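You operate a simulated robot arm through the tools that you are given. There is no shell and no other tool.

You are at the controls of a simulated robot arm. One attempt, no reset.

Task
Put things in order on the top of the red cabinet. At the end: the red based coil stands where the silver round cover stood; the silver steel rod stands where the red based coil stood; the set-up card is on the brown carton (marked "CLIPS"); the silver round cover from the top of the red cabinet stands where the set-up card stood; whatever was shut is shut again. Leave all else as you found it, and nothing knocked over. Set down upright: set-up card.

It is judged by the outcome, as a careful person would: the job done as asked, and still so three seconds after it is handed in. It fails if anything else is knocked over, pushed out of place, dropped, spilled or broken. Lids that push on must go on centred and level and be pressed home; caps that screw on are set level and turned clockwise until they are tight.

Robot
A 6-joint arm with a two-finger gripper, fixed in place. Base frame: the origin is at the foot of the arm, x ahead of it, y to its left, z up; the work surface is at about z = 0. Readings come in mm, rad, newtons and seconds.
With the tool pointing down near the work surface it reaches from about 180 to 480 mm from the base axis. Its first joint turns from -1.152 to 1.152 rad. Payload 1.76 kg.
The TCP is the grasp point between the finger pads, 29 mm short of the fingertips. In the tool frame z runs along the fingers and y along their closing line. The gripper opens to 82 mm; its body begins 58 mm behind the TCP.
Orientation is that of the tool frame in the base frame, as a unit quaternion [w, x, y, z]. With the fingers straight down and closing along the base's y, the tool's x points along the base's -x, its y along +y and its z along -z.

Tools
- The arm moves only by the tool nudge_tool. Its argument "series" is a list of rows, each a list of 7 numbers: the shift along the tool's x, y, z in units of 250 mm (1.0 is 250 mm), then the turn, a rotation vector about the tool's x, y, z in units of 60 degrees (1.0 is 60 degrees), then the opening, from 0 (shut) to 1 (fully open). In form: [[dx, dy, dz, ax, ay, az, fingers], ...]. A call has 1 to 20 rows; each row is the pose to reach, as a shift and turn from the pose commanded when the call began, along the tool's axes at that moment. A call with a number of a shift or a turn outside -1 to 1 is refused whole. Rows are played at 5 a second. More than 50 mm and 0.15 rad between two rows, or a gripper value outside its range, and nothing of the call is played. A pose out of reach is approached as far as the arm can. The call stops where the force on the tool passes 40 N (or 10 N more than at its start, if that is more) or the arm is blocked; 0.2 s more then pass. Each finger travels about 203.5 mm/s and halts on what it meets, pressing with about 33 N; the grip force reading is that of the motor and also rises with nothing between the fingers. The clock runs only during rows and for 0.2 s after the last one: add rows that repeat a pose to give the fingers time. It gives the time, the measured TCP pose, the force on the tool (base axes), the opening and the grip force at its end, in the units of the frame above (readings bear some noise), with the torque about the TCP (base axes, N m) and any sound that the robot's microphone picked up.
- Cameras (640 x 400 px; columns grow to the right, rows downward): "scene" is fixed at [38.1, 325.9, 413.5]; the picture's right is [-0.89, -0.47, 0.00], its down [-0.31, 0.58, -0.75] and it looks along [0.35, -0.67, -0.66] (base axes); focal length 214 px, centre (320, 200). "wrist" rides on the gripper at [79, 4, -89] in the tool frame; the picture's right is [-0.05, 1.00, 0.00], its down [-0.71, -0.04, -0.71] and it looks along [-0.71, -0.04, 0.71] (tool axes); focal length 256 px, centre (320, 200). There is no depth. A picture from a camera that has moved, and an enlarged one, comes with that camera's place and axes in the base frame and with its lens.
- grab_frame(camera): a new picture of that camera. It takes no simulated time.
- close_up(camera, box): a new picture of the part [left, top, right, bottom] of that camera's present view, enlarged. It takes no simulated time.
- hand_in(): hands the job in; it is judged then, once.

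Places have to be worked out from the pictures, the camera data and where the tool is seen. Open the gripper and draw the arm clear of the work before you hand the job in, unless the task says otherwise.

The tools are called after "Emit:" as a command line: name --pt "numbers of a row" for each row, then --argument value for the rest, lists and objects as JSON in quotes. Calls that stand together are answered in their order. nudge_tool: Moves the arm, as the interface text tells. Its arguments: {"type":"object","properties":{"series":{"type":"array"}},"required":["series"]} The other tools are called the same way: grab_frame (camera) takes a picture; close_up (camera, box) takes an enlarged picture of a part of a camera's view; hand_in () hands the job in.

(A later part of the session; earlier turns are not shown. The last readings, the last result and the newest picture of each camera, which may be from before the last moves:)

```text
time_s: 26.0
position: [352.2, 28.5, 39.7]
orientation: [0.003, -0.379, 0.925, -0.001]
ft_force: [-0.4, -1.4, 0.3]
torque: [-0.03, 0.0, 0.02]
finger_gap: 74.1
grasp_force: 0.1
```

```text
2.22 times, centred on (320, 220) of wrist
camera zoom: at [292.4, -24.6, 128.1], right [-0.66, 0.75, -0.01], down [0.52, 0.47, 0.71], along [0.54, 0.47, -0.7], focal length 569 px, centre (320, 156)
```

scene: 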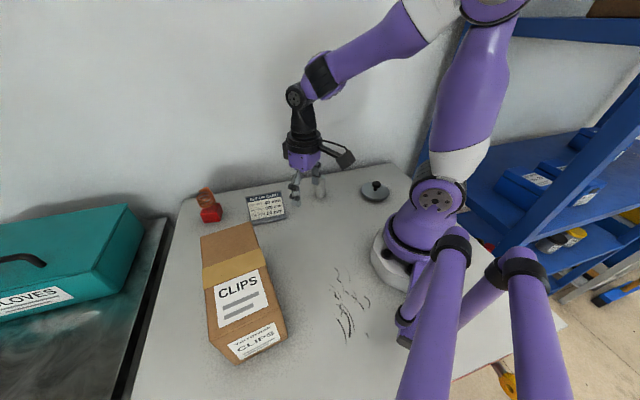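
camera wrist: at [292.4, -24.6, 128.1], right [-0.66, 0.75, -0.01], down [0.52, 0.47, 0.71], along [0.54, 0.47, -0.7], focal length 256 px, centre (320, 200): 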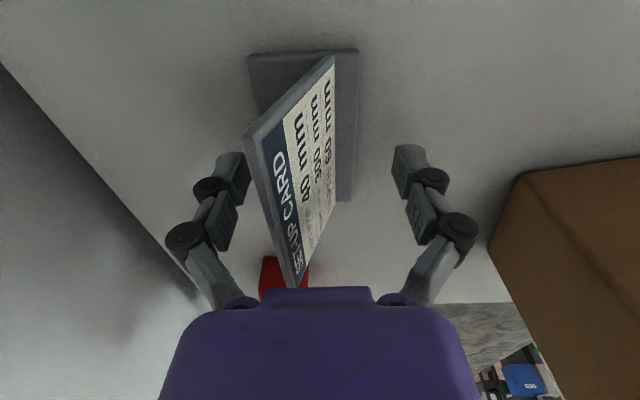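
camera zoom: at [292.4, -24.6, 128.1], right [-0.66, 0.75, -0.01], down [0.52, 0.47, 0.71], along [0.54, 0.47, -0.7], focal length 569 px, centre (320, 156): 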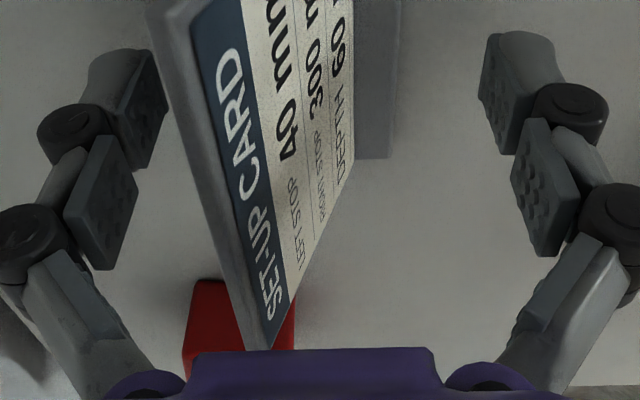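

The card now is centred near (354,23.6). I shift to it, narrow the fingers to ~57 mm, and will then lower in small steps with this nearly closed opening so that the tips end beside the plate edges.

Emit:
nudge_tool --pt "0.009 -0.019 0 0 0 0 0.85" --pt "0.009 -0.019 0 0 0 0 0.78" --pt "0.009 -0.019 0 0 0 0 0.72" --pt "0.009 -0.019 0 0 0 0 0.69" --pt "0.009 -0.019 0 0 0 0 0.69"

Emit:
close_up --camera "wrist" --box '[180, 30, 460, 230]'

Emit:
close_up --camera "scene" --box '[240, 180, 300, 235]'

```text
time_s: 27.2
position: [353.5, 23.4, 38.6]
orientation: [0.003, -0.379, 0.925, -0.002]
ft_force: [0.0, -0.8, 0.1]
torque: [0.01, -0.01, -0.01]
finger_gap: 56.6
grasp_force: 0.0
```

```text
2.00 times, centred on (320, 130) of wrist
camera zoom: at [294.4, -29.8, 128.0], right [-0.66, 0.75, -0.01], down [0.52, 0.47, 0.71], along [0.54, 0.47, -0.7], focal length 512 px, centre (320, 340)
```

zoom: 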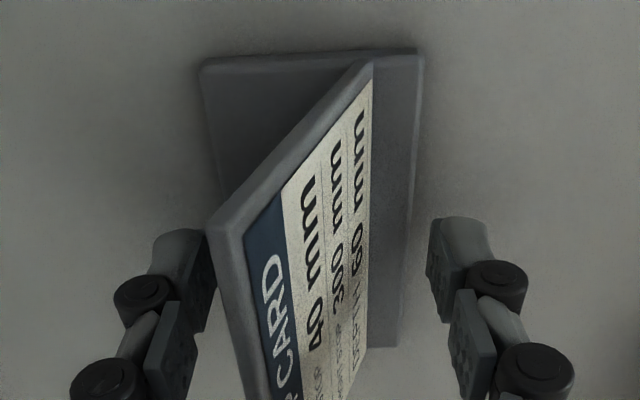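

```text
7.27 times, centred on (270, 208) of scene
camera zoom: at [38.1, 325.9, 413.5], right [-0.89, -0.47, 0.0], down [-0.31, 0.58, -0.75], along [0.35, -0.67, -0.66], focal length 1560 px, centre (684, 146)
```

zoom: 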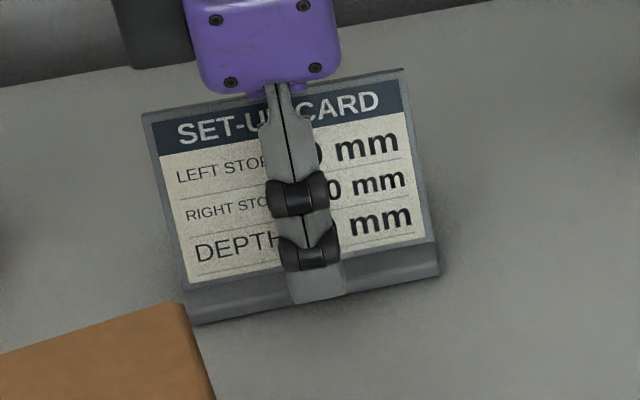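

The plate is centred between the pads (±24 mm within ±28 mm). I lower by 5 mm and read the force.

Emit:
nudge_tool --pt "0 0 0.01 0 0 0 0.69" --pt "0 0 0.02 0 0 0 0.69" --pt "0 0 0.02 0 0 0 0.69"

Emit:
close_up --camera "scene" --box '[240, 180, 300, 235]'

```text
time_s: 28.0
position: [354.7, 23.2, 34.1]
orientation: [0.004, -0.38, 0.925, -0.002]
ft_force: [-0.2, 0.4, -0.5]
torque: [-0.04, -0.06, 0.0]
finger_gap: 56.5
grasp_force: 0.0
```

```text
7.27 times, centred on (270, 208) of scene
camera zoom: at [38.1, 325.9, 413.5], right [-0.89, -0.47, 0.0], down [-0.31, 0.58, -0.75], along [0.35, -0.67, -0.66], focal length 1560 px, centre (684, 146)
```

zoom: 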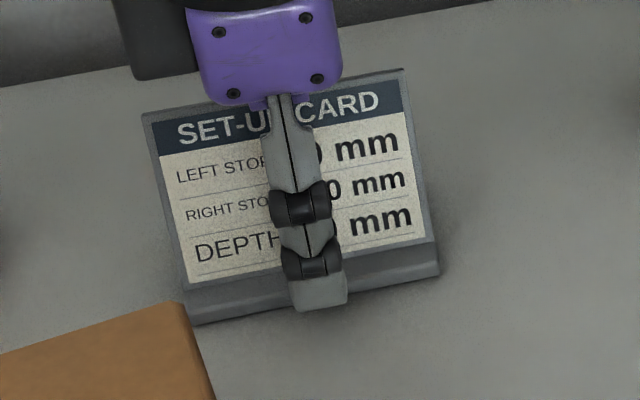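

No contact yet at z=34.1; I continue in small steps down.

Emit:
nudge_tool --pt "0 0 0.004 0 0 0 0.69" --pt "0 0 0.008 0 0 0 0.69" --pt "0 0 0.008 0 0 0 0.69"

```text
time_s: 28.8
position: [355.0, 23.0, 31.3]
orientation: [0.003, -0.38, 0.925, -0.001]
ft_force: [0.7, -0.1, 0.2]
torque: [-0.04, 0.01, 0.0]
finger_gap: 56.6
grasp_force: 0.0
```

Still free at about z=32. I go 2 mm lower.

Emit:
nudge_tool --pt "0 0 0.004 0 0 0 0.69" --pt "0 0 0.008 0 0 0 0.69" --pt "0 0 0.008 0 0 0 0.69"

Emit:
close_up --camera "scene" --box '[240, 180, 300, 235]'

Emit:
close_up --camera "wrist" --box '[180, 30, 460, 230]'

```text
time_s: 29.6
position: [352.7, 23.1, 29.1]
orientation: [0.004, -0.379, 0.925, -0.003]
ft_force: [-0.3, -0.6, 0.1]
torque: [-0.01, 0.01, 0.04]
finger_gap: 56.4
grasp_force: 0.0
```

```text
7.27 times, centred on (270, 208) of scene
camera zoom: at [38.1, 325.9, 413.5], right [-0.89, -0.47, 0.0], down [-0.31, 0.58, -0.75], along [0.35, -0.67, -0.66], focal length 1560 px, centre (684, 146)
```

zoom: 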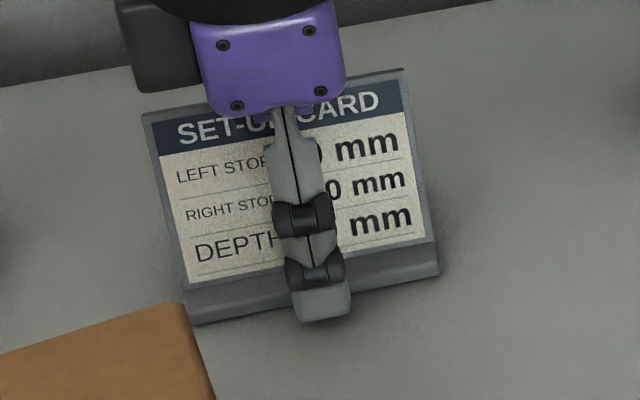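

```text
2.00 times, centred on (320, 130) of wrist
camera zoom: at [293.9, -29.8, 118.7], right [-0.66, 0.75, -0.01], down [0.52, 0.47, 0.71], along [0.54, 0.47, -0.7], focal length 512 px, centre (320, 340)
```

zoom: 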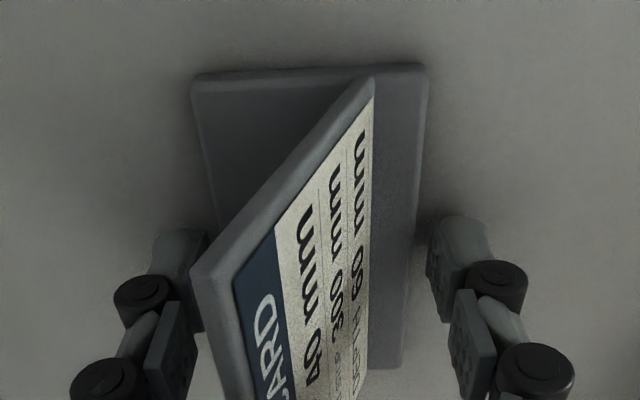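

No contact yet; the fingertips are still a few mm up at this opening. I keep lowering in 2 mm steps.

Emit:
nudge_tool --pt "0 0 0.004 0 0 0 0.69" --pt "0 0 0.008 0 0 0 0.69" --pt "0 0 0.012 0 0 0 0.69" --pt "0 0 0.012 0 0 0 0.69"

Emit:
close_up --camera "scene" --box '[240, 180, 300, 235]'

```text
time_s: 30.6
position: [353.1, 23.4, 26.7]
orientation: [0.004, -0.379, 0.925, -0.002]
ft_force: [-0.4, 0.0, -0.2]
torque: [-0.02, 0.0, 0.03]
finger_gap: 56.6
grasp_force: 0.1
```

```text
7.27 times, centred on (270, 208) of scene
camera zoom: at [38.1, 325.9, 413.5], right [-0.89, -0.47, 0.0], down [-0.31, 0.58, -0.75], along [0.35, -0.67, -0.66], focal length 1560 px, centre (684, 146)
```

zoom: 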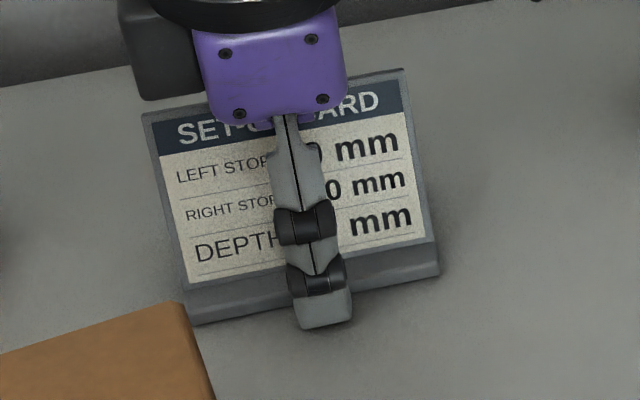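

Still free at z≈26.7. Another 2 mm down.

Emit:
nudge_tool --pt "0 0 0.004 0 0 0 0.69" --pt "0 0 0.008 0 0 0 0.69" --pt "0 0 0.008 0 0 0 0.69"

Emit:
close_up --camera "scene" --box '[240, 180, 300, 235]'

```text
time_s: 31.4
position: [353.2, 24.1, 24.4]
orientation: [0.004, -0.379, 0.925, -0.003]
ft_force: [-0.3, -0.2, 0.0]
torque: [0.03, -0.01, 0.0]
finger_gap: 56.6
grasp_force: 0.1
```

```text
7.27 times, centred on (270, 208) of scene
camera zoom: at [38.1, 325.9, 413.5], right [-0.89, -0.47, 0.0], down [-0.31, 0.58, -0.75], along [0.35, -0.67, -0.66], focal length 1560 px, centre (684, 146)
```

zoom: 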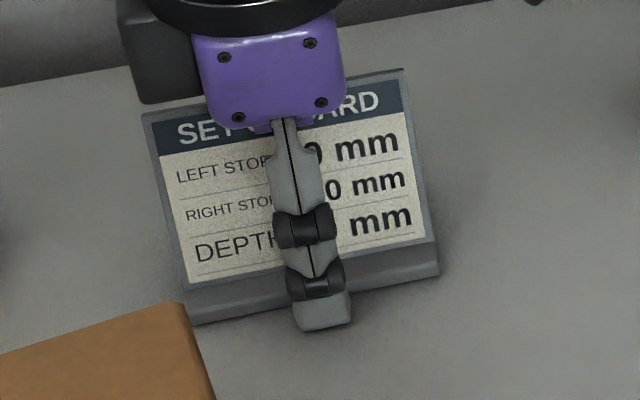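

Tips look 2–3 mm above the table now. I close slowly in steps toward the plate width and check.

Emit:
nudge_tool --pt "0 0 0 0 0 0 0.67" --pt "0 0 0 0 0 0 0.65" --pt "0 0 0 0 0 0 0.63" --pt "0 0 0 0 0 0 0.615" --pt "0 0 0 0 0 0 0.605"

Emit:
close_up --camera "scene" --box '[240, 180, 300, 235]'

Emit:
close_up --camera "wrist" --box '[180, 30, 460, 230]'

```text
time_s: 32.6
position: [353.5, 23.4, 24.8]
orientation: [0.004, -0.379, 0.925, -0.001]
ft_force: [-2.2, 1.5, 5.0]
torque: [0.13, 0.22, 0.0]
finger_gap: 53.3
grasp_force: 1.9
```

```text
7.27 times, centred on (270, 208) of scene
camera zoom: at [38.1, 325.9, 413.5], right [-0.89, -0.47, 0.0], down [-0.31, 0.58, -0.75], along [0.35, -0.67, -0.66], focal length 1560 px, centre (684, 146)
```

zoom: 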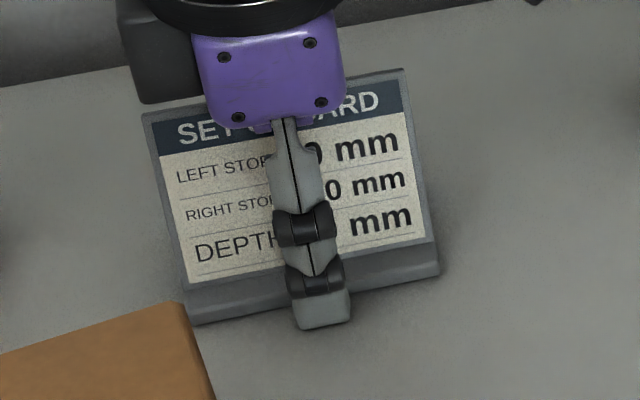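

```text
2.00 times, centred on (320, 130) of wrist
camera zoom: at [294.2, -29.3, 114.3], right [-0.66, 0.75, -0.01], down [0.52, 0.47, 0.71], along [0.54, 0.47, -0.7], focal length 512 px, centre (320, 340)
```

zoom: 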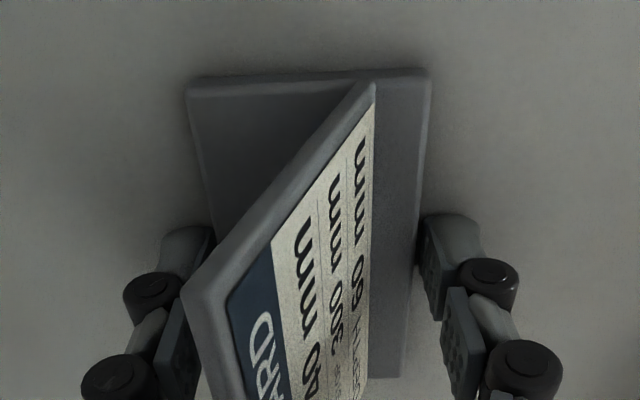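

First contact appears (5 N up, light grip at 53 mm). I raise about 1 mm while closing further so the tips slide just over the table onto the plate edges.

Emit:
nudge_tool --pt "0 0 -0.004 0 0 0 0.6" --pt "0 0 -0.005 0 0 0 0.59" --pt "0 0 -0.006 0 0 0 0.57" --pt "0 0 -0.006 0 0 0 0.55" --pt "0 0 -0.006 0 0 0 0.5" --pt "0 0 -0.006 0 0 0 0.4" --pt "0 0 -0.006 0 0 0 0.3"

Emit:
close_up --camera "scene" --box '[240, 180, 300, 235]'

Emit:
close_up --camera "wrist" --box '[180, 30, 460, 230]'

```text
time_s: 34.2
position: [353.7, 22.2, 24.8]
orientation: [0.004, -0.38, 0.925, -0.003]
ft_force: [-0.5, 0.6, 4.7]
torque: [0.09, 0.07, -0.02]
finger_gap: 49.5
grasp_force: 33.1
```

```text
7.27 times, centred on (270, 208) of scene
camera zoom: at [38.1, 325.9, 413.5], right [-0.89, -0.47, 0.0], down [-0.31, 0.58, -0.75], along [0.35, -0.67, -0.66], focal length 1560 px, centre (684, 146)
```

zoom: 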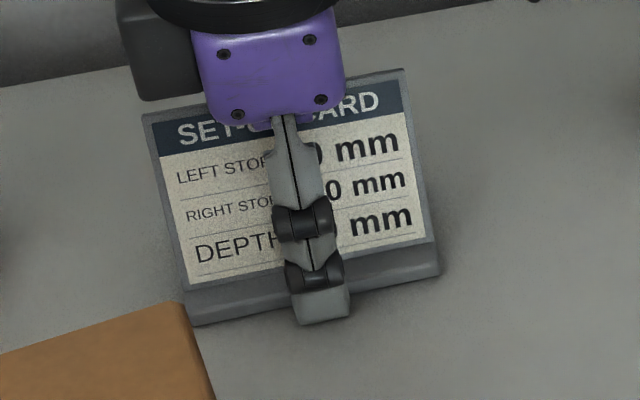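

```text
2.00 times, centred on (320, 130) of wrist
camera zoom: at [294.4, -29.6, 115.2], right [-0.66, 0.75, -0.01], down [0.52, 0.47, 0.71], along [0.54, 0.47, -0.7], focal length 512 px, centre (320, 340)
```

zoom: 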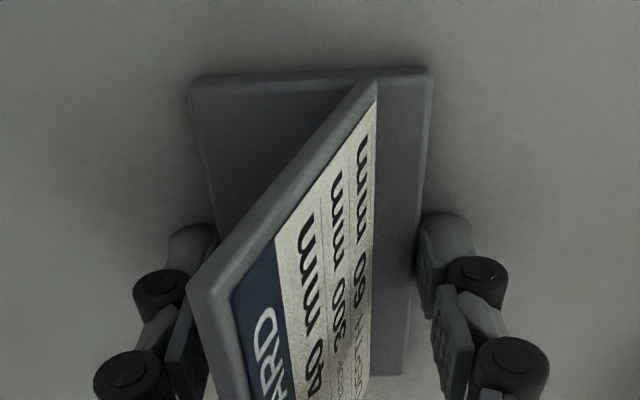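

The grip is firm on the plate edges (33 N at 49.5 mm). I lift 4 mm slowly and check that the card comes along level.

Emit:
nudge_tool --pt "0 0 -0.004 0 0 0 0.3" --pt "0 0 -0.008 0 0 0 0.3" --pt "0 0 -0.012 0 0 0 0.3" --pt "0 0 -0.016 0 0 0 0.3" --pt "0 0 -0.016 0 0 0 0.3"

Emit:
close_up --camera "scene" --box '[240, 180, 300, 235]'

Emit:
close_up --camera "wrist" --box '[180, 30, 460, 230]'

```text
time_s: 35.4
position: [353.4, 23.1, 30.4]
orientation: [0.003, -0.38, 0.925, -0.002]
ft_force: [-0.2, 0.2, -1.1]
torque: [0.01, 0.03, 0.02]
finger_gap: 48.9
grasp_force: 33.7
```

```text
7.27 times, centred on (270, 208) of scene
camera zoom: at [38.1, 325.9, 413.5], right [-0.89, -0.47, 0.0], down [-0.31, 0.58, -0.75], along [0.35, -0.67, -0.66], focal length 1560 px, centre (684, 146)
```

zoom: 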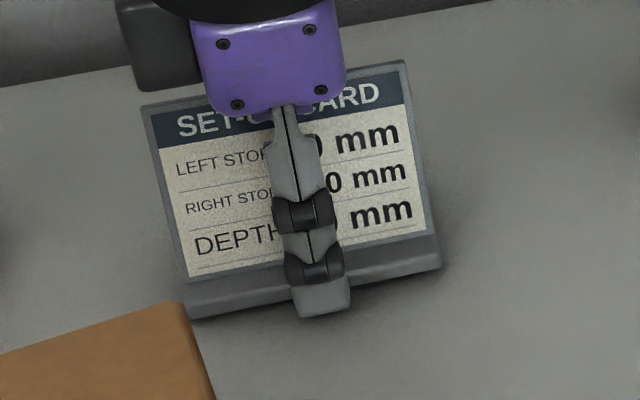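

```text
2.00 times, centred on (320, 130) of wrist
camera zoom: at [293.6, -29.7, 119.3], right [-0.66, 0.75, -0.01], down [0.52, 0.47, 0.71], along [0.54, 0.47, -0.7], focal length 512 px, centre (320, 340)
```

zoom: 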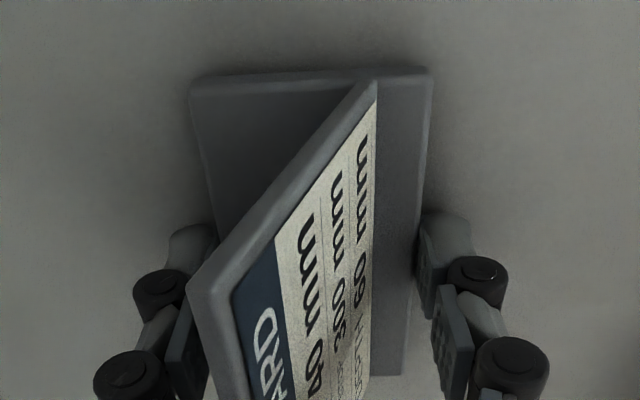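

The card is lifted level. I raise it 50 mm and then turn it about the vertical in place (first 60° of about −81°) to align its long side with the carton's long side.

Emit:
nudge_tool --pt "0 0 -0.07 0 0 0 0.3" --pt "0 0 -0.14 0 0 0 0.3" --pt "0 0 -0.2 0 0 0 0.3" --pt "0 0 -0.2 0 0 0.125 0.3" --pt "0 0 -0.2 0 0 0.25 0.3" --pt "0 0 -0.2 0 0 0.375 0.3" --pt "0 0 -0.2 0 0 0.5 0.3" --pt "0 0 -0.2 0 0 0.625 0.3" --pt "0 0 -0.2 0 0 0.75 0.3" --pt "0 0 -0.2 0 0 0.875 0.3" --pt "0 0 -0.2 0 0 1.0 0.3" --pt "0 0 -0.2 0 0 1.0 0.3"

Emit:
grab_frame --camera "scene"

Emit:
grab_frame --camera "wrist"

```text
time_s: 38.0
position: [353.7, 23.3, 81.1]
orientation: [0.005, 0.135, 0.991, 0.001]
ft_force: [0.0, -0.1, 0.2]
torque: [-0.01, 0.03, 0.0]
finger_gap: 49.1
grasp_force: 32.6
```

```text
taken
```

scene: 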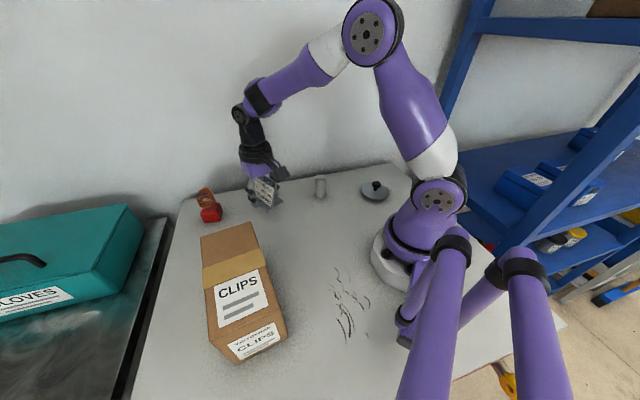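

```text
taken
camera wrist: at [278.1, 48.5, 169.1], right [0.32, 0.95, 0.0], down [0.66, -0.22, 0.71], along [0.68, -0.23, -0.7], focal length 256 px, centre (320, 200)
```

wrist: 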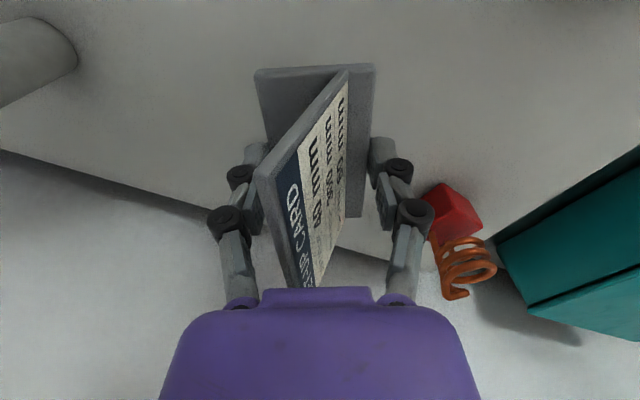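

The card stays firmly held. I finish the turn (−20.7° more) and rise to a transit height of ~168 at (300,50).

Emit:
nudge_tool --pt "0 0 0 0 0 0.115 0.3" --pt "0 0 0 0 0 0.23 0.3" --pt "0 0 0 0 0 0.345 0.3" --pt "0.059 0.011 -0.087 0 0 0.345 0.3" --pt "0.118 0.023 -0.174 0 0 0.345 0.3" --pt "0.177 0.034 -0.261 0 0 0.345 0.3" --pt "0.236 0.046 -0.348 0 0 0.345 0.3" --pt "0.236 0.046 -0.348 0 0 0.345 0.3"

Emit:
grab_frame --camera "wrist"

```text
time_s: 39.8
position: [297.6, 50.1, 166.9]
orientation: [0.004, 0.309, 0.951, 0.001]
ft_force: [0.2, 0.0, -1.0]
torque: [0.0, 0.0, 0.06]
finger_gap: 48.9
grasp_force: 32.6
```

```text
taken
camera wrist: at [236.3, 99.7, 255.5], right [0.63, 0.78, 0.0], down [0.54, -0.45, 0.71], along [0.55, -0.45, -0.7], focal length 256 px, centre (320, 200)
```

wrist: 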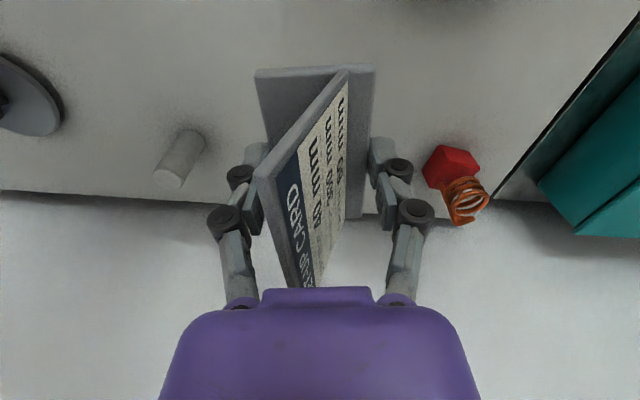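

Held well. I move over the carton centre (239,227) at the same height.

Emit:
nudge_tool --pt "0.122 0.087 0 0 0 0 0.3" --pt "0.244 0.173 0 0 0 0 0.3" --pt "0.365 0.26 0 0 0 0 0.3" --pt "0.487 0.346 0 0 0 0 0.3" --pt "0.609 0.433 0 0 0 0 0.3" --pt "0.609 0.433 0 0 0 0 0.3"

Emit:
grab_frame --camera "wrist"

Emit:
grab_frame --camera "scene"

```text
time_s: 41.2
position: [239.2, 228.2, 166.2]
orientation: [0.004, 0.309, 0.951, 0.001]
ft_force: [-0.4, 0.1, -1.4]
torque: [-0.01, 0.01, 0.0]
finger_gap: 49.0
grasp_force: 32.9
```

```text
taken
camera wrist: at [177.8, 277.4, 255.6], right [0.63, 0.78, 0.0], down [0.54, -0.45, 0.71], along [0.55, -0.45, -0.7], focal length 256 px, centre (320, 200)
```

wrist: 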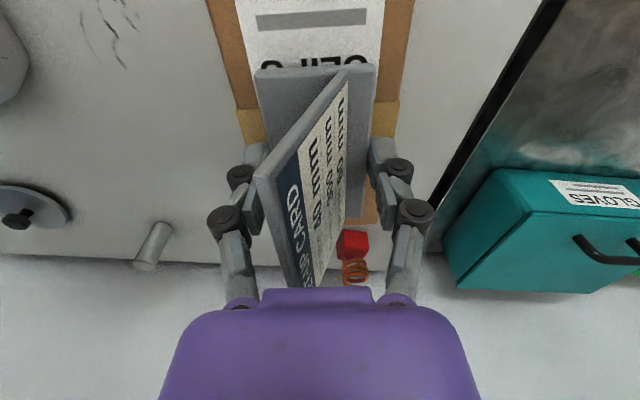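

```text
taken
```

scene: 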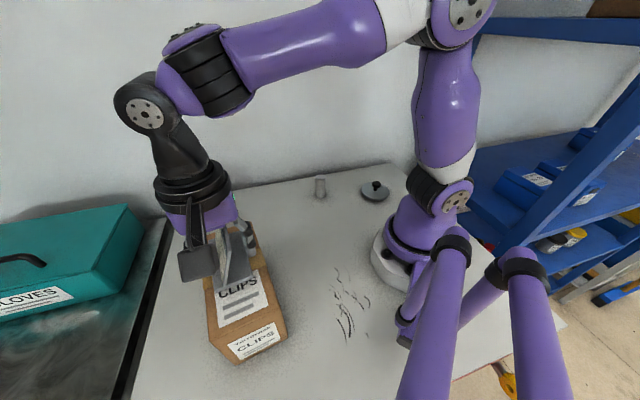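

The card is aligned and centred over the carton. I lower 19 mm to just above its top, then continue in small steps watching the force.

Emit:
nudge_tool --pt "0 0 0.03 0 0 0 0.3" --pt "0 0 0.055 0 0 0 0.3" --pt "0 0 0.076 0 0 0 0.3" --pt "0 0 0.076 0 0 0 0.3"

Emit:
grab_frame --camera "wrist"

Emit:
close_up --camera "scene" --box '[180, 200, 300, 300]'

```text
time_s: 42.2
position: [239.1, 227.0, 147.7]
orientation: [0.004, 0.31, 0.951, 0.001]
ft_force: [-0.5, 0.4, 0.0]
torque: [0.0, -0.01, 0.0]
finger_gap: 49.2
grasp_force: 33.2
```

```text
taken
camera wrist: at [178.3, 277.0, 236.9], right [0.63, 0.78, 0.0], down [0.54, -0.45, 0.71], along [0.55, -0.45, -0.7], focal length 256 px, centre (320, 200)
```

wrist: 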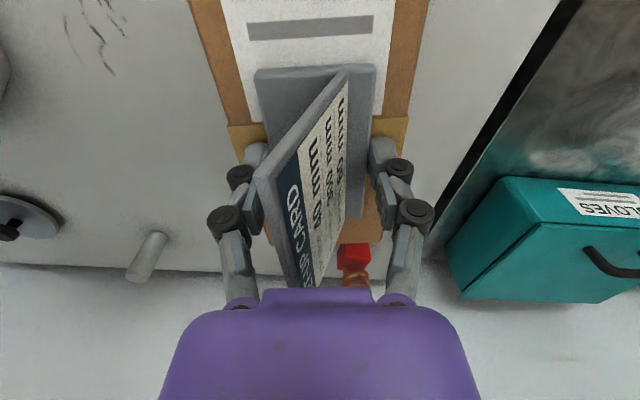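

```text
4.00 times, centred on (240, 250) of scene
camera zoom: at [38.1, 325.9, 413.5], right [-0.89, -0.47, 0.0], down [-0.31, 0.58, -0.75], along [0.35, -0.67, -0.66], focal length 858 px, centre (640, 0)
```

zoom: 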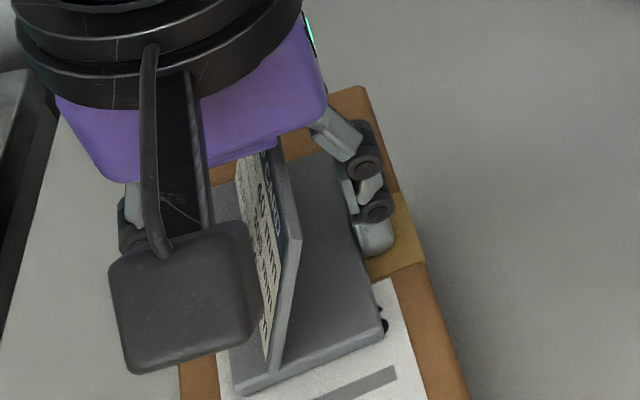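

No contact at TCP 147.7. I lower 2 mm and read the force.

Emit:
nudge_tool --pt "0 0 0.004 0 0 0 0.3" --pt "0 0 0.008 0 0 0 0.3" --pt "0 0 0.008 0 0 0 0.3"

Emit:
close_up --camera "wrist" --box '[200, 30, 440, 180]'

```text
time_s: 43.0
position: [238.6, 228.4, 146.1]
orientation: [0.004, 0.31, 0.951, 0.002]
ft_force: [-3.3, -0.5, 12.9]
torque: [-0.18, 0.41, -0.09]
finger_gap: 49.0
grasp_force: 32.6
```

```text
2.67 times, centred on (320, 105) of wrist
camera zoom: at [178.0, 277.2, 235.1], right [0.63, 0.78, 0.01], down [0.54, -0.45, 0.71], along [0.55, -0.45, -0.7], focal length 683 px, centre (320, 453)
```

zoom: 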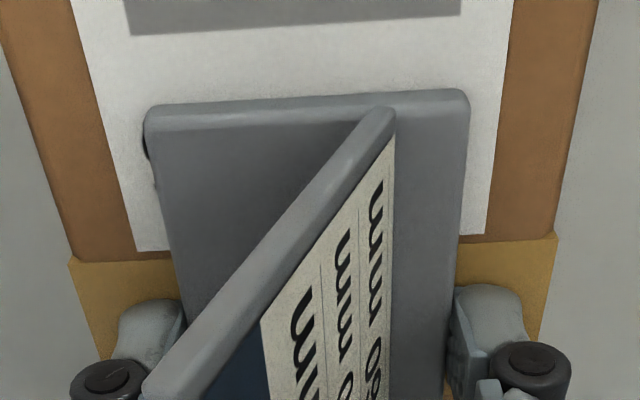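

Contact with the carton top (13 N) at TCP ≈146, so the plate is resting on it. I ease up half a millimetre and open the fingers gradually.

Emit:
nudge_tool --pt "0 0 -0.003 0 0 0 0.3" --pt "0 0 -0.003 0 0 0 0.6" --pt "0 0 -0.003 0 0 0 0.615" --pt "0 0 -0.003 0 0 0 0.63" --pt "0 0 -0.003 0 0 0 0.65" --pt "0 0 -0.003 0 0 0 0.69" --pt "0 0 -0.003 0 0 0 0.75" --pt "0 0 -0.003 0 0 0 0.82" --pt "0 0 -0.003 0 0 0 0.82"

Emit:
grab_frame --camera "wrist"

Emit:
close_up --camera "scene" --box '[180, 200, 300, 300]'

```text
time_s: 45.0
position: [239.7, 227.0, 146.3]
orientation: [0.005, 0.309, 0.951, 0.001]
ft_force: [-0.9, -0.1, 0.0]
torque: [0.01, -0.03, 0.01]
finger_gap: 67.4
grasp_force: 0.1
```

```text
taken
camera wrist: at [178.0, 276.9, 235.3], right [0.63, 0.78, 0.0], down [0.54, -0.45, 0.71], along [0.55, -0.45, -0.7], focal length 256 px, centre (320, 200)
```

wrist: 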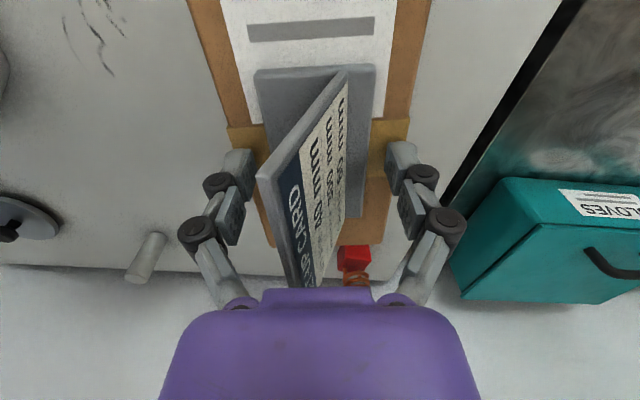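

```text
4.00 times, centred on (240, 250) of scene
camera zoom: at [38.1, 325.9, 413.5], right [-0.89, -0.47, 0.0], down [-0.31, 0.58, -0.75], along [0.35, -0.67, -0.66], focal length 858 px, centre (640, 0)
```

zoom: 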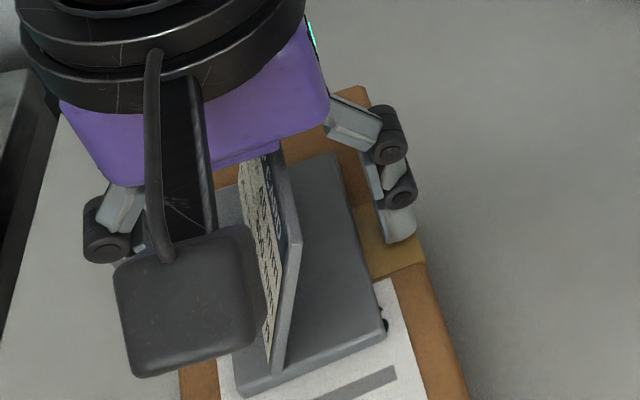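

The card is standing on the carton, fingers clear on both sides. I raise 15 mm and slide out along the card's length (+m direction), fingers straddling the panel.

Emit:
nudge_tool --pt "0 0 -0.02 0 0 0 0.88" --pt "0 0 -0.04 0 0 0 0.88" --pt "0 0 -0.06 0 0 0 0.88" --pt "-0.08 0 -0.06 0 0 0 0.88" --pt "-0.17 0 -0.06 0 0 0 0.88" --pt "-0.26 0 -0.06 0 0 0 0.88" --pt "-0.35 0 -0.06 0 0 0 0.88" --pt "-0.35 0 -0.06 0 0 0 0.88"

Emit:
grab_frame --camera "wrist"

Emit:
grab_frame --camera "scene"

```text
time_s: 46.8
position: [312.1, 175.5, 160.4]
orientation: [0.004, 0.31, 0.951, 0.001]
ft_force: [0.4, 0.2, -0.3]
torque: [0.01, 0.01, 0.0]
finger_gap: 72.4
grasp_force: 0.1
```

```text
taken
camera wrist: at [250.4, 224.4, 250.2], right [0.63, 0.78, 0.0], down [0.54, -0.45, 0.71], along [0.55, -0.45, -0.7], focal length 256 px, centre (320, 200)
```

wrist: 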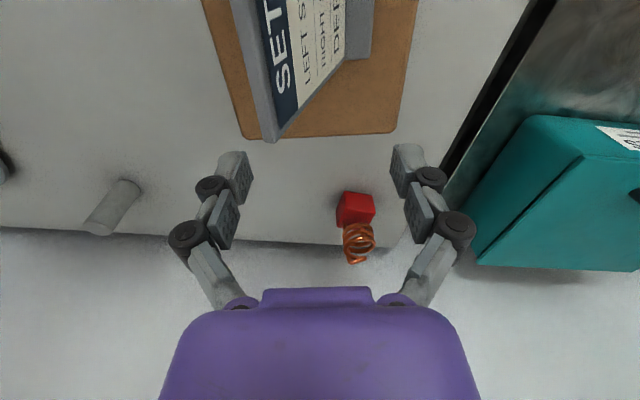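

```text
taken
```

scene: 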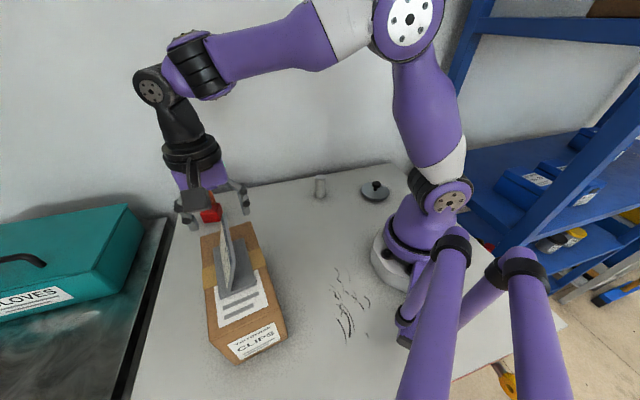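

The card stands free on the carton. I now travel toward the round cover, first via (330,60) to (270,-60) at z≈140.

Emit:
nudge_tool --pt "-0.11 -0.11 0.027 0 0 0 0.88" --pt "-0.22 -0.22 0.053 0 0 0 0.88" --pt "-0.329 -0.329 0.08 0 0 0 0.88" --pt "-0.351 -0.461 0.08 0 0 0 0.88" --pt "-0.374 -0.594 0.08 0 0 0 0.88" --pt "-0.396 -0.726 0.08 0 0 0 0.88" --pt "-0.418 -0.858 0.08 0 0 0 0.88" --pt "-0.418 -0.858 0.08 0 0 0 0.88"

Emit:
grab_frame --camera "wrist"

Emit:
grab_frame --camera "scene"

```text
time_s: 48.6
position: [266.6, -59.6, 143.7]
orientation: [0.004, 0.31, 0.951, 0.001]
ft_force: [0.7, -0.2, -0.5]
torque: [0.01, 0.0, -0.02]
finger_gap: 72.4
grasp_force: 0.1
```

```text
taken
camera wrist: at [205.9, -10.2, 232.9], right [0.63, 0.78, 0.0], down [0.54, -0.45, 0.71], along [0.55, -0.45, -0.7], focal length 256 px, centre (320, 200)
```

wrist: 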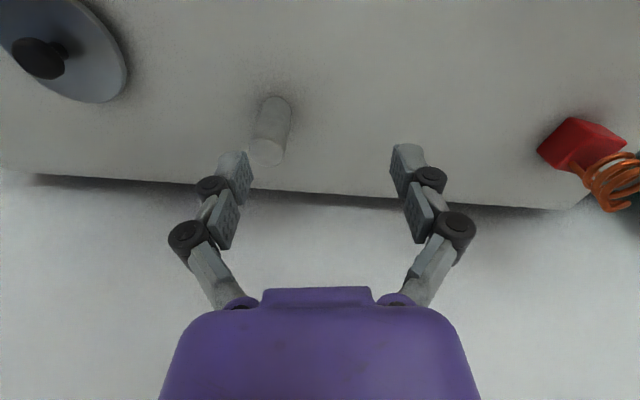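

```text
taken
```

scene: 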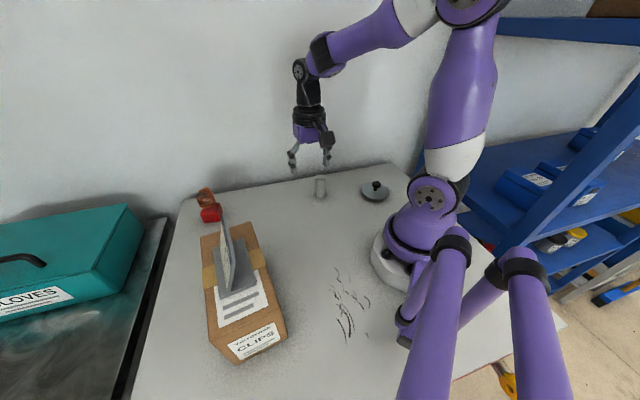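

From here I measure the cover, rod and coil more precisely with enlargements.

Emit:
close_up --camera "wrist" --box '[220, 70, 320, 190]'

Emit:
close_up --camera "wrist" --box '[0, 0, 160, 120]'

Emit:
close_up --camera "wrist" --box '[520, 100, 640, 220]'

```text
3.33 times, centred on (270, 130) of wrist
camera zoom: at [205.9, -10.2, 232.9], right [0.63, 0.78, 0.0], down [0.54, -0.45, 0.71], along [0.55, -0.45, -0.7], focal length 853 px, centre (487, 433)
```

zoom: 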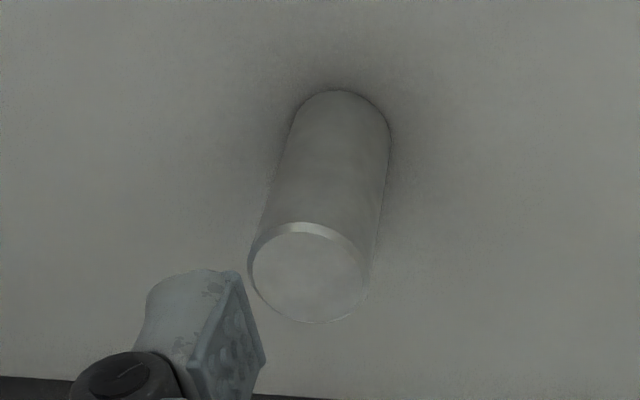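

```text
3.33 times, centred on (80, 60) of wrist
camera zoom: at [205.9, -10.2, 232.9], right [0.63, 0.78, 0.0], down [0.54, -0.45, 0.71], along [0.55, -0.45, -0.7], focal length 853 px, centre (1120, 667)
```

zoom: 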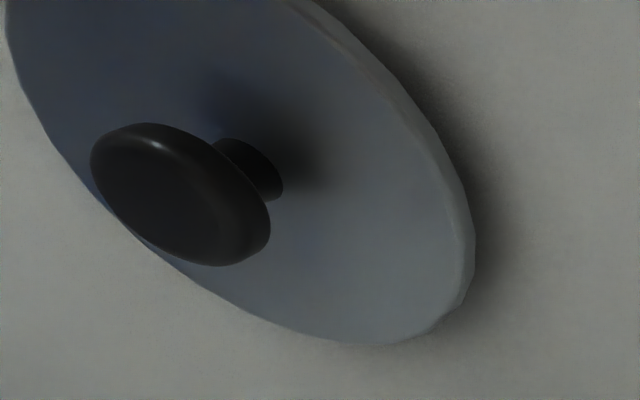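

```text
3.33 times, centred on (580, 160) of wrist
camera zoom: at [205.9, -10.2, 232.9], right [0.63, 0.78, 0.0], down [0.54, -0.45, 0.71], along [0.55, -0.45, -0.7], focal length 853 px, centre (-547, 333)
```

zoom: 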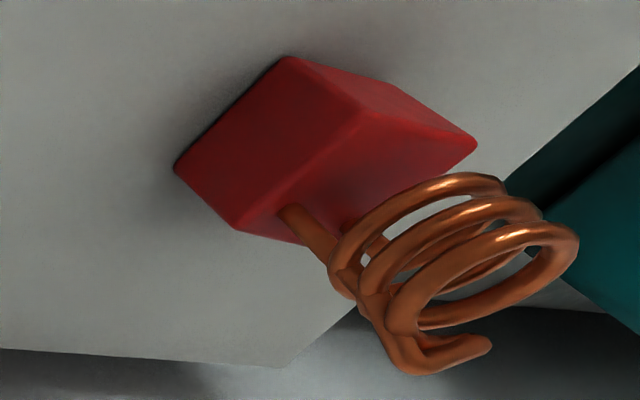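

Rod is at about (266,-111), the coil block at (477.5,100.5). I move over the cover near (126.5,-202) at z≈130, turning the tool 22° with the arm.

Emit:
nudge_tool --pt "0.023 -0.158 0.01 0 0 0.073 0.88" --pt "0.047 -0.316 0.021 0 0 0.147 0.88" --pt "0.07 -0.474 0.031 0 0 0.22 0.88" --pt "0.094 -0.632 0.042 0 0 0.293 0.88" --pt "0.117 -0.79 0.052 0 0 0.367 0.88" --pt "0.117 -0.79 0.052 0 0 0.367 0.88"

Emit:
grab_frame --camera "wrist"

Emit:
grab_frame --camera "scene"

```text
time_s: 50.0
position: [127.6, -202.3, 127.0]
orientation: [0.003, 0.487, 0.874, 0.002]
ft_force: [0.9, -0.5, 0.4]
torque: [-0.02, -0.01, 0.02]
finger_gap: 72.3
grasp_force: 0.2
```

```text
taken
camera wrist: at [89.0, -132.8, 216.4], right [0.88, 0.48, 0.01], down [0.33, -0.62, 0.71], along [0.35, -0.62, -0.7], focal length 256 px, centre (320, 200)
```

wrist: 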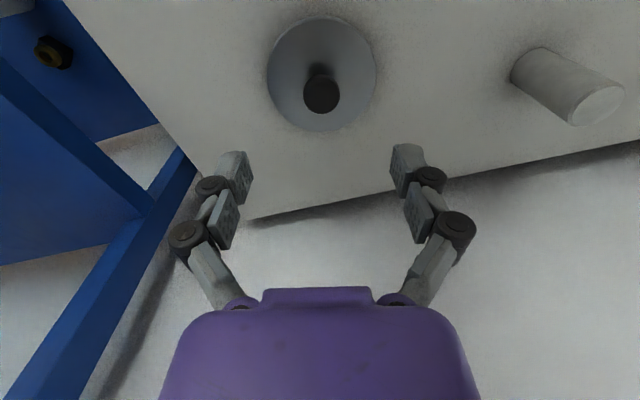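

```text
taken
```

scene: 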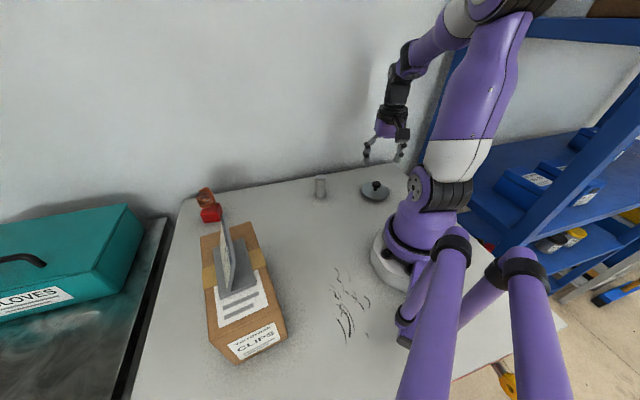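

The cover is in view; I enlarge it to locate its centre and knob.

Emit:
close_up --camera "wrist" --box '[250, 0, 400, 140]'

Emit:
close_up --camera "scene" --box '[340, 130, 430, 210]'

```text
2.86 times, centred on (325, 70) of wrist
camera zoom: at [89.0, -132.8, 216.4], right [0.88, 0.48, 0.01], down [0.33, -0.62, 0.71], along [0.35, -0.62, -0.7], focal length 731 px, centre (306, 571)
```

zoom: 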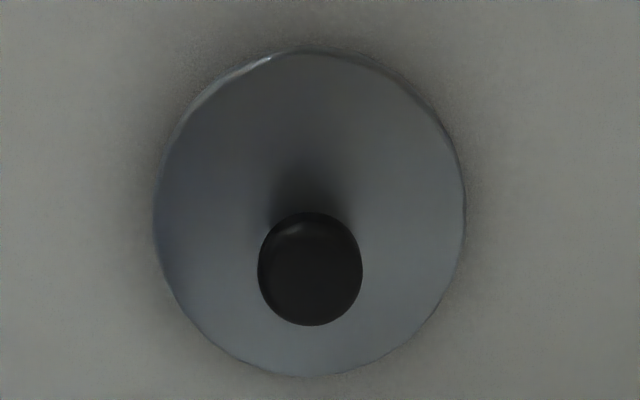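

```text
5.00 times, centred on (385, 170) of scene
camera zoom: at [38.1, 325.9, 413.5], right [-0.89, -0.47, 0.0], down [-0.31, 0.58, -0.75], along [0.35, -0.67, -0.66], focal length 1072 px, centre (-5, 350)
```

zoom: 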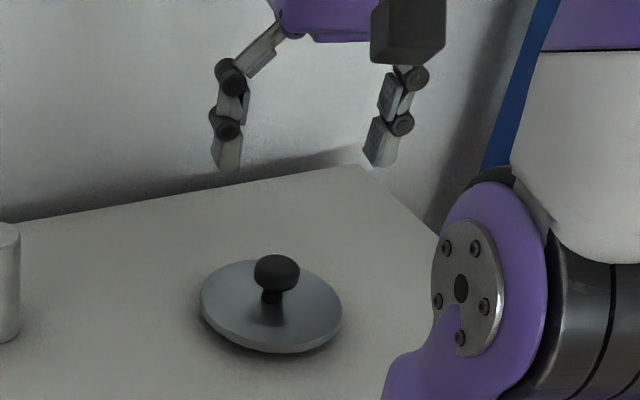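

Cover centre ≈(127.5,-201), knob cap at z≈25–36, diameter ≈27. I lower to TCP z≈44 with the fingers at ~50 mm, straddling the knob above the disk.

Emit:
nudge_tool --pt "0.006 0.002 0.08 0 0 0 0.7" --pt "0.006 0.002 0.16 0 0 0 0.62" --pt "0.006 0.002 0.24 0 0 0 0.61" --pt "0.006 0.002 0.3 0 0 0 0.61" --pt "0.006 0.002 0.332 0 0 0 0.61" --pt "0.006 0.002 0.332 0 0 0 0.61"

Emit:
grab_frame --camera "wrist"

Emit:
close_up --camera "scene" --box '[340, 130, 430, 210]'

```text
time_s: 51.4
position: [129.2, -200.0, 44.0]
orientation: [0.004, 0.486, 0.874, 0.003]
ft_force: [0.3, 0.4, 0.2]
torque: [-0.01, -0.03, -0.02]
finger_gap: 49.9
grasp_force: 0.1
```

```text
taken
camera wrist: at [90.6, -130.5, 133.6], right [0.88, 0.48, 0.01], down [0.33, -0.62, 0.71], along [0.35, -0.62, -0.7], focal length 256 px, centre (320, 200)
```

wrist: 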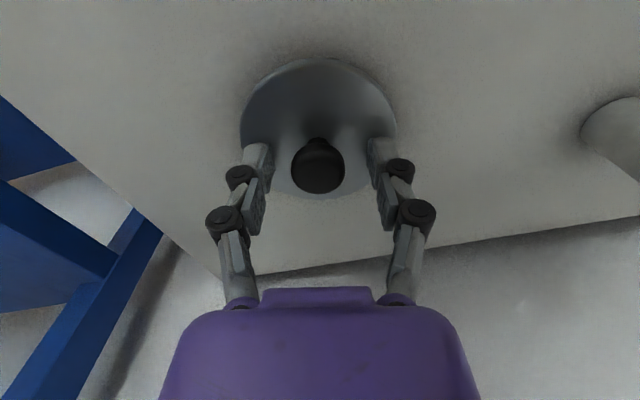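

```text
5.00 times, centred on (385, 170) of scene
camera zoom: at [38.1, 325.9, 413.5], right [-0.89, -0.47, 0.0], down [-0.31, 0.58, -0.75], along [0.35, -0.67, -0.66], focal length 1072 px, centre (-5, 350)
```

zoom: 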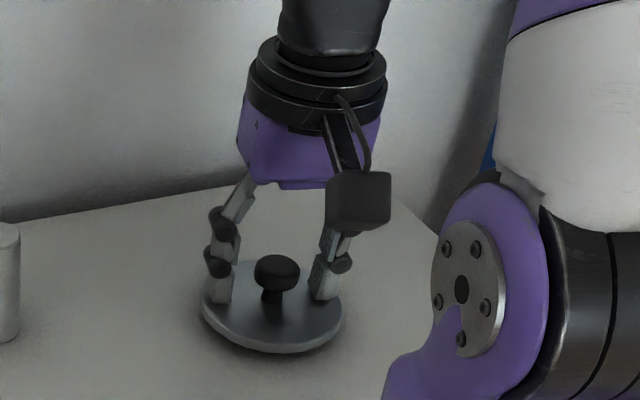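

The knob is centred between the pads. I close gradually on it.

Emit:
nudge_tool --pt "0 0 0 0 0 0 0.52" --pt "0 0 0 0 0 0 0.44" --pt "0 0 0 0 0 0 0.39" --pt "0 0 0 0 0 0 0.36" --pt "0 0 0 0 0 0 0.34" --pt "0 0 0 0 0 0 0.32" --pt "0 0 0 0 0 0 0.3" --pt "0 0 0 0 0 0 0.2" --pt "0 0 0 0 0 0 0.1" --pt "0 0 0 0 0 0 0.1"

Emit:
grab_frame --camera "wrist"

Emit:
close_up --camera "scene" --box '[340, 130, 430, 210]'

```text
time_s: 52.9
position: [131.0, -199.4, 45.4]
orientation: [0.006, 0.485, 0.874, 0.003]
ft_force: [0.6, 2.8, 13.3]
torque: [0.06, 0.34, -0.04]
finger_gap: 24.5
grasp_force: 33.1
stopped in row 7: the force on the tool passed its limit at 57 N (the readings are from after the stop); the commanded pose is now the measured one
```

```text
taken
camera wrist: at [91.5, -130.8, 134.7], right [0.87, 0.48, 0.01], down [0.33, -0.62, 0.71], along [0.35, -0.62, -0.7], focal length 256 px, centre (320, 200)
```

wrist: 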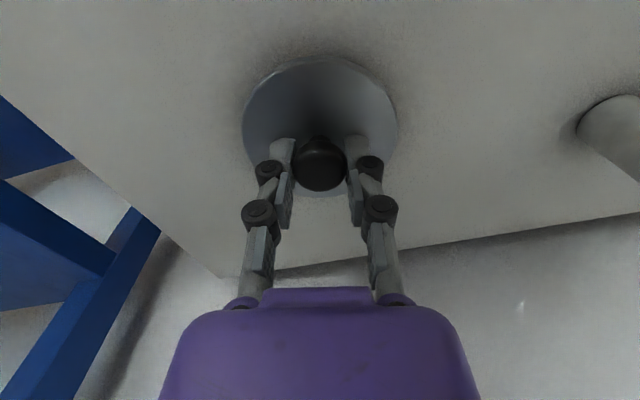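

```text
5.00 times, centred on (385, 170) of scene
camera zoom: at [38.1, 325.9, 413.5], right [-0.89, -0.47, 0.0], down [-0.31, 0.58, -0.75], along [0.35, -0.67, -0.66], focal length 1072 px, centre (-5, 350)
```

zoom: 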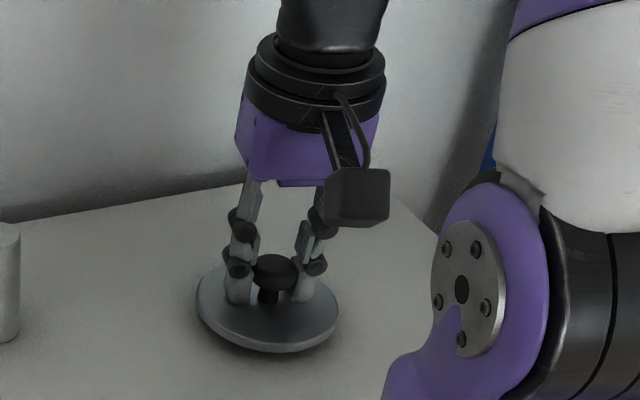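

The tips touched the disk while closing (force now 13 N up), but the pads hold the knob at 24.5 mm with 33 N. I raise slowly 6 mm and check that the cover comes along level.

Emit:
nudge_tool --pt "0 0 -0.004 0 0 0 0.1" --pt "0 0 -0.008 0 0 0 0.1" --pt "0 0 -0.012 0 0 0 0.1" --pt "0 0 -0.018 0 0 0 0.1" --pt "0 0 -0.024 0 0 0 0.1" --pt "0 0 -0.024 0 0 0 0.1"

Emit:
grab_frame --camera "wrist"

Emit:
close_up --camera "scene" --box '[340, 130, 430, 210]'

```text
time_s: 54.3
position: [130.4, -199.4, 50.9]
orientation: [0.006, 0.484, 0.875, 0.002]
ft_force: [0.5, -0.1, -3.1]
torque: [0.0, 0.03, -0.02]
finger_gap: 24.1
grasp_force: 32.3
```

```text
taken
camera wrist: at [90.9, -130.3, 140.4], right [0.87, 0.48, 0.01], down [0.33, -0.62, 0.71], along [0.35, -0.62, -0.7], focal length 256 px, centre (320, 200)
```

wrist: 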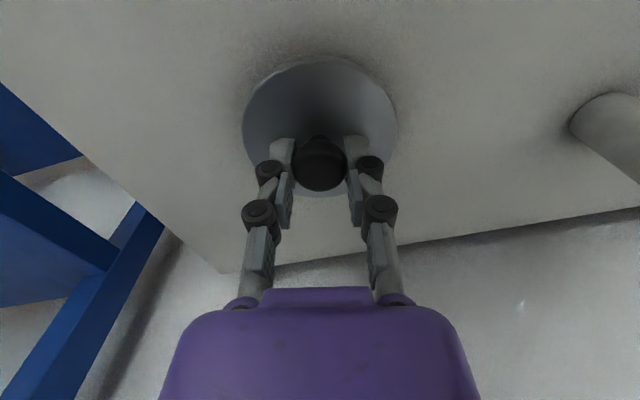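

```text
5.00 times, centred on (385, 170) of scene
camera zoom: at [38.1, 325.9, 413.5], right [-0.89, -0.47, 0.0], down [-0.31, 0.58, -0.75], along [0.35, -0.67, -0.66], focal length 1072 px, centre (-5, 350)
```

zoom: 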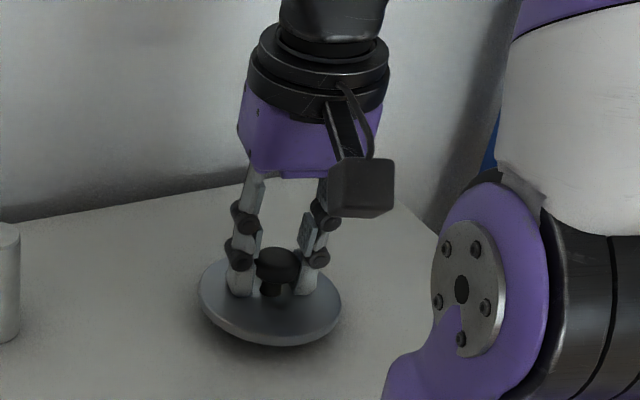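

The cover is held level by its knob (about 0.3 kg). I lift it to a bottom height of ~85 and carry it around the rod via (200,-80) to (270,-15), turning the tool with the arm.

Emit:
nudge_tool --pt "0 0 -0.16 0 0 0 0.1" --pt "0 0 -0.32 0 0 0 0.1" --pt "0.064 0.122 -0.32 0 0 -0.13 0.1" --pt "0.128 0.245 -0.32 0 0 -0.26 0.1" --pt "0.193 0.367 -0.32 0 0 -0.39 0.1" --pt "0.257 0.49 -0.32 0 0 -0.52 0.1" --pt "0.281 0.615 -0.32 0 0 -0.65 0.1" --pt "0.304 0.74 -0.32 0 0 -0.78 0.1" --pt "0.328 0.865 -0.32 0 0 -0.9 0.1" --pt "0.328 0.865 -0.32 0 0 -0.9 0.1"

Emit:
grab_frame --camera "wrist"

Emit:
grab_frame --camera "scene"

```text
time_s: 56.5
position: [268.8, -15.6, 132.2]
orientation: [0.007, 0.034, 0.999, 0.0]
ft_force: [-0.7, -0.2, -3.9]
torque: [0.03, -0.01, 0.02]
finger_gap: 24.0
grasp_force: 32.9
```

```text
taken
camera wrist: at [190.1, -5.9, 221.6], right [0.12, 0.99, 0.0], down [0.69, -0.08, 0.72], along [0.71, -0.09, -0.7], focal length 256 px, centre (320, 200)
```

wrist: 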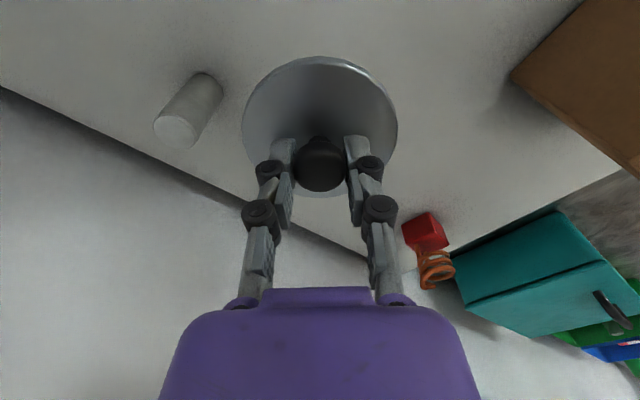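

```text
taken
```

scene: 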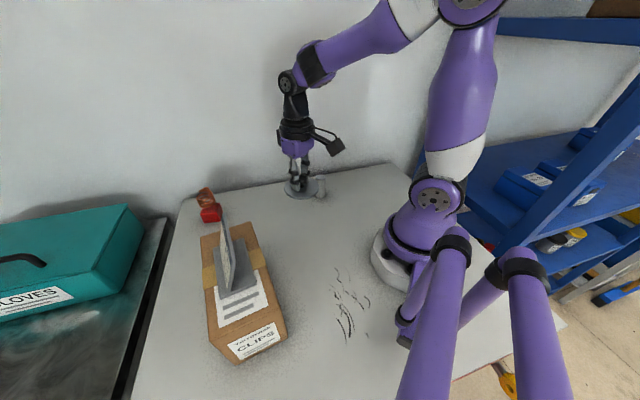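

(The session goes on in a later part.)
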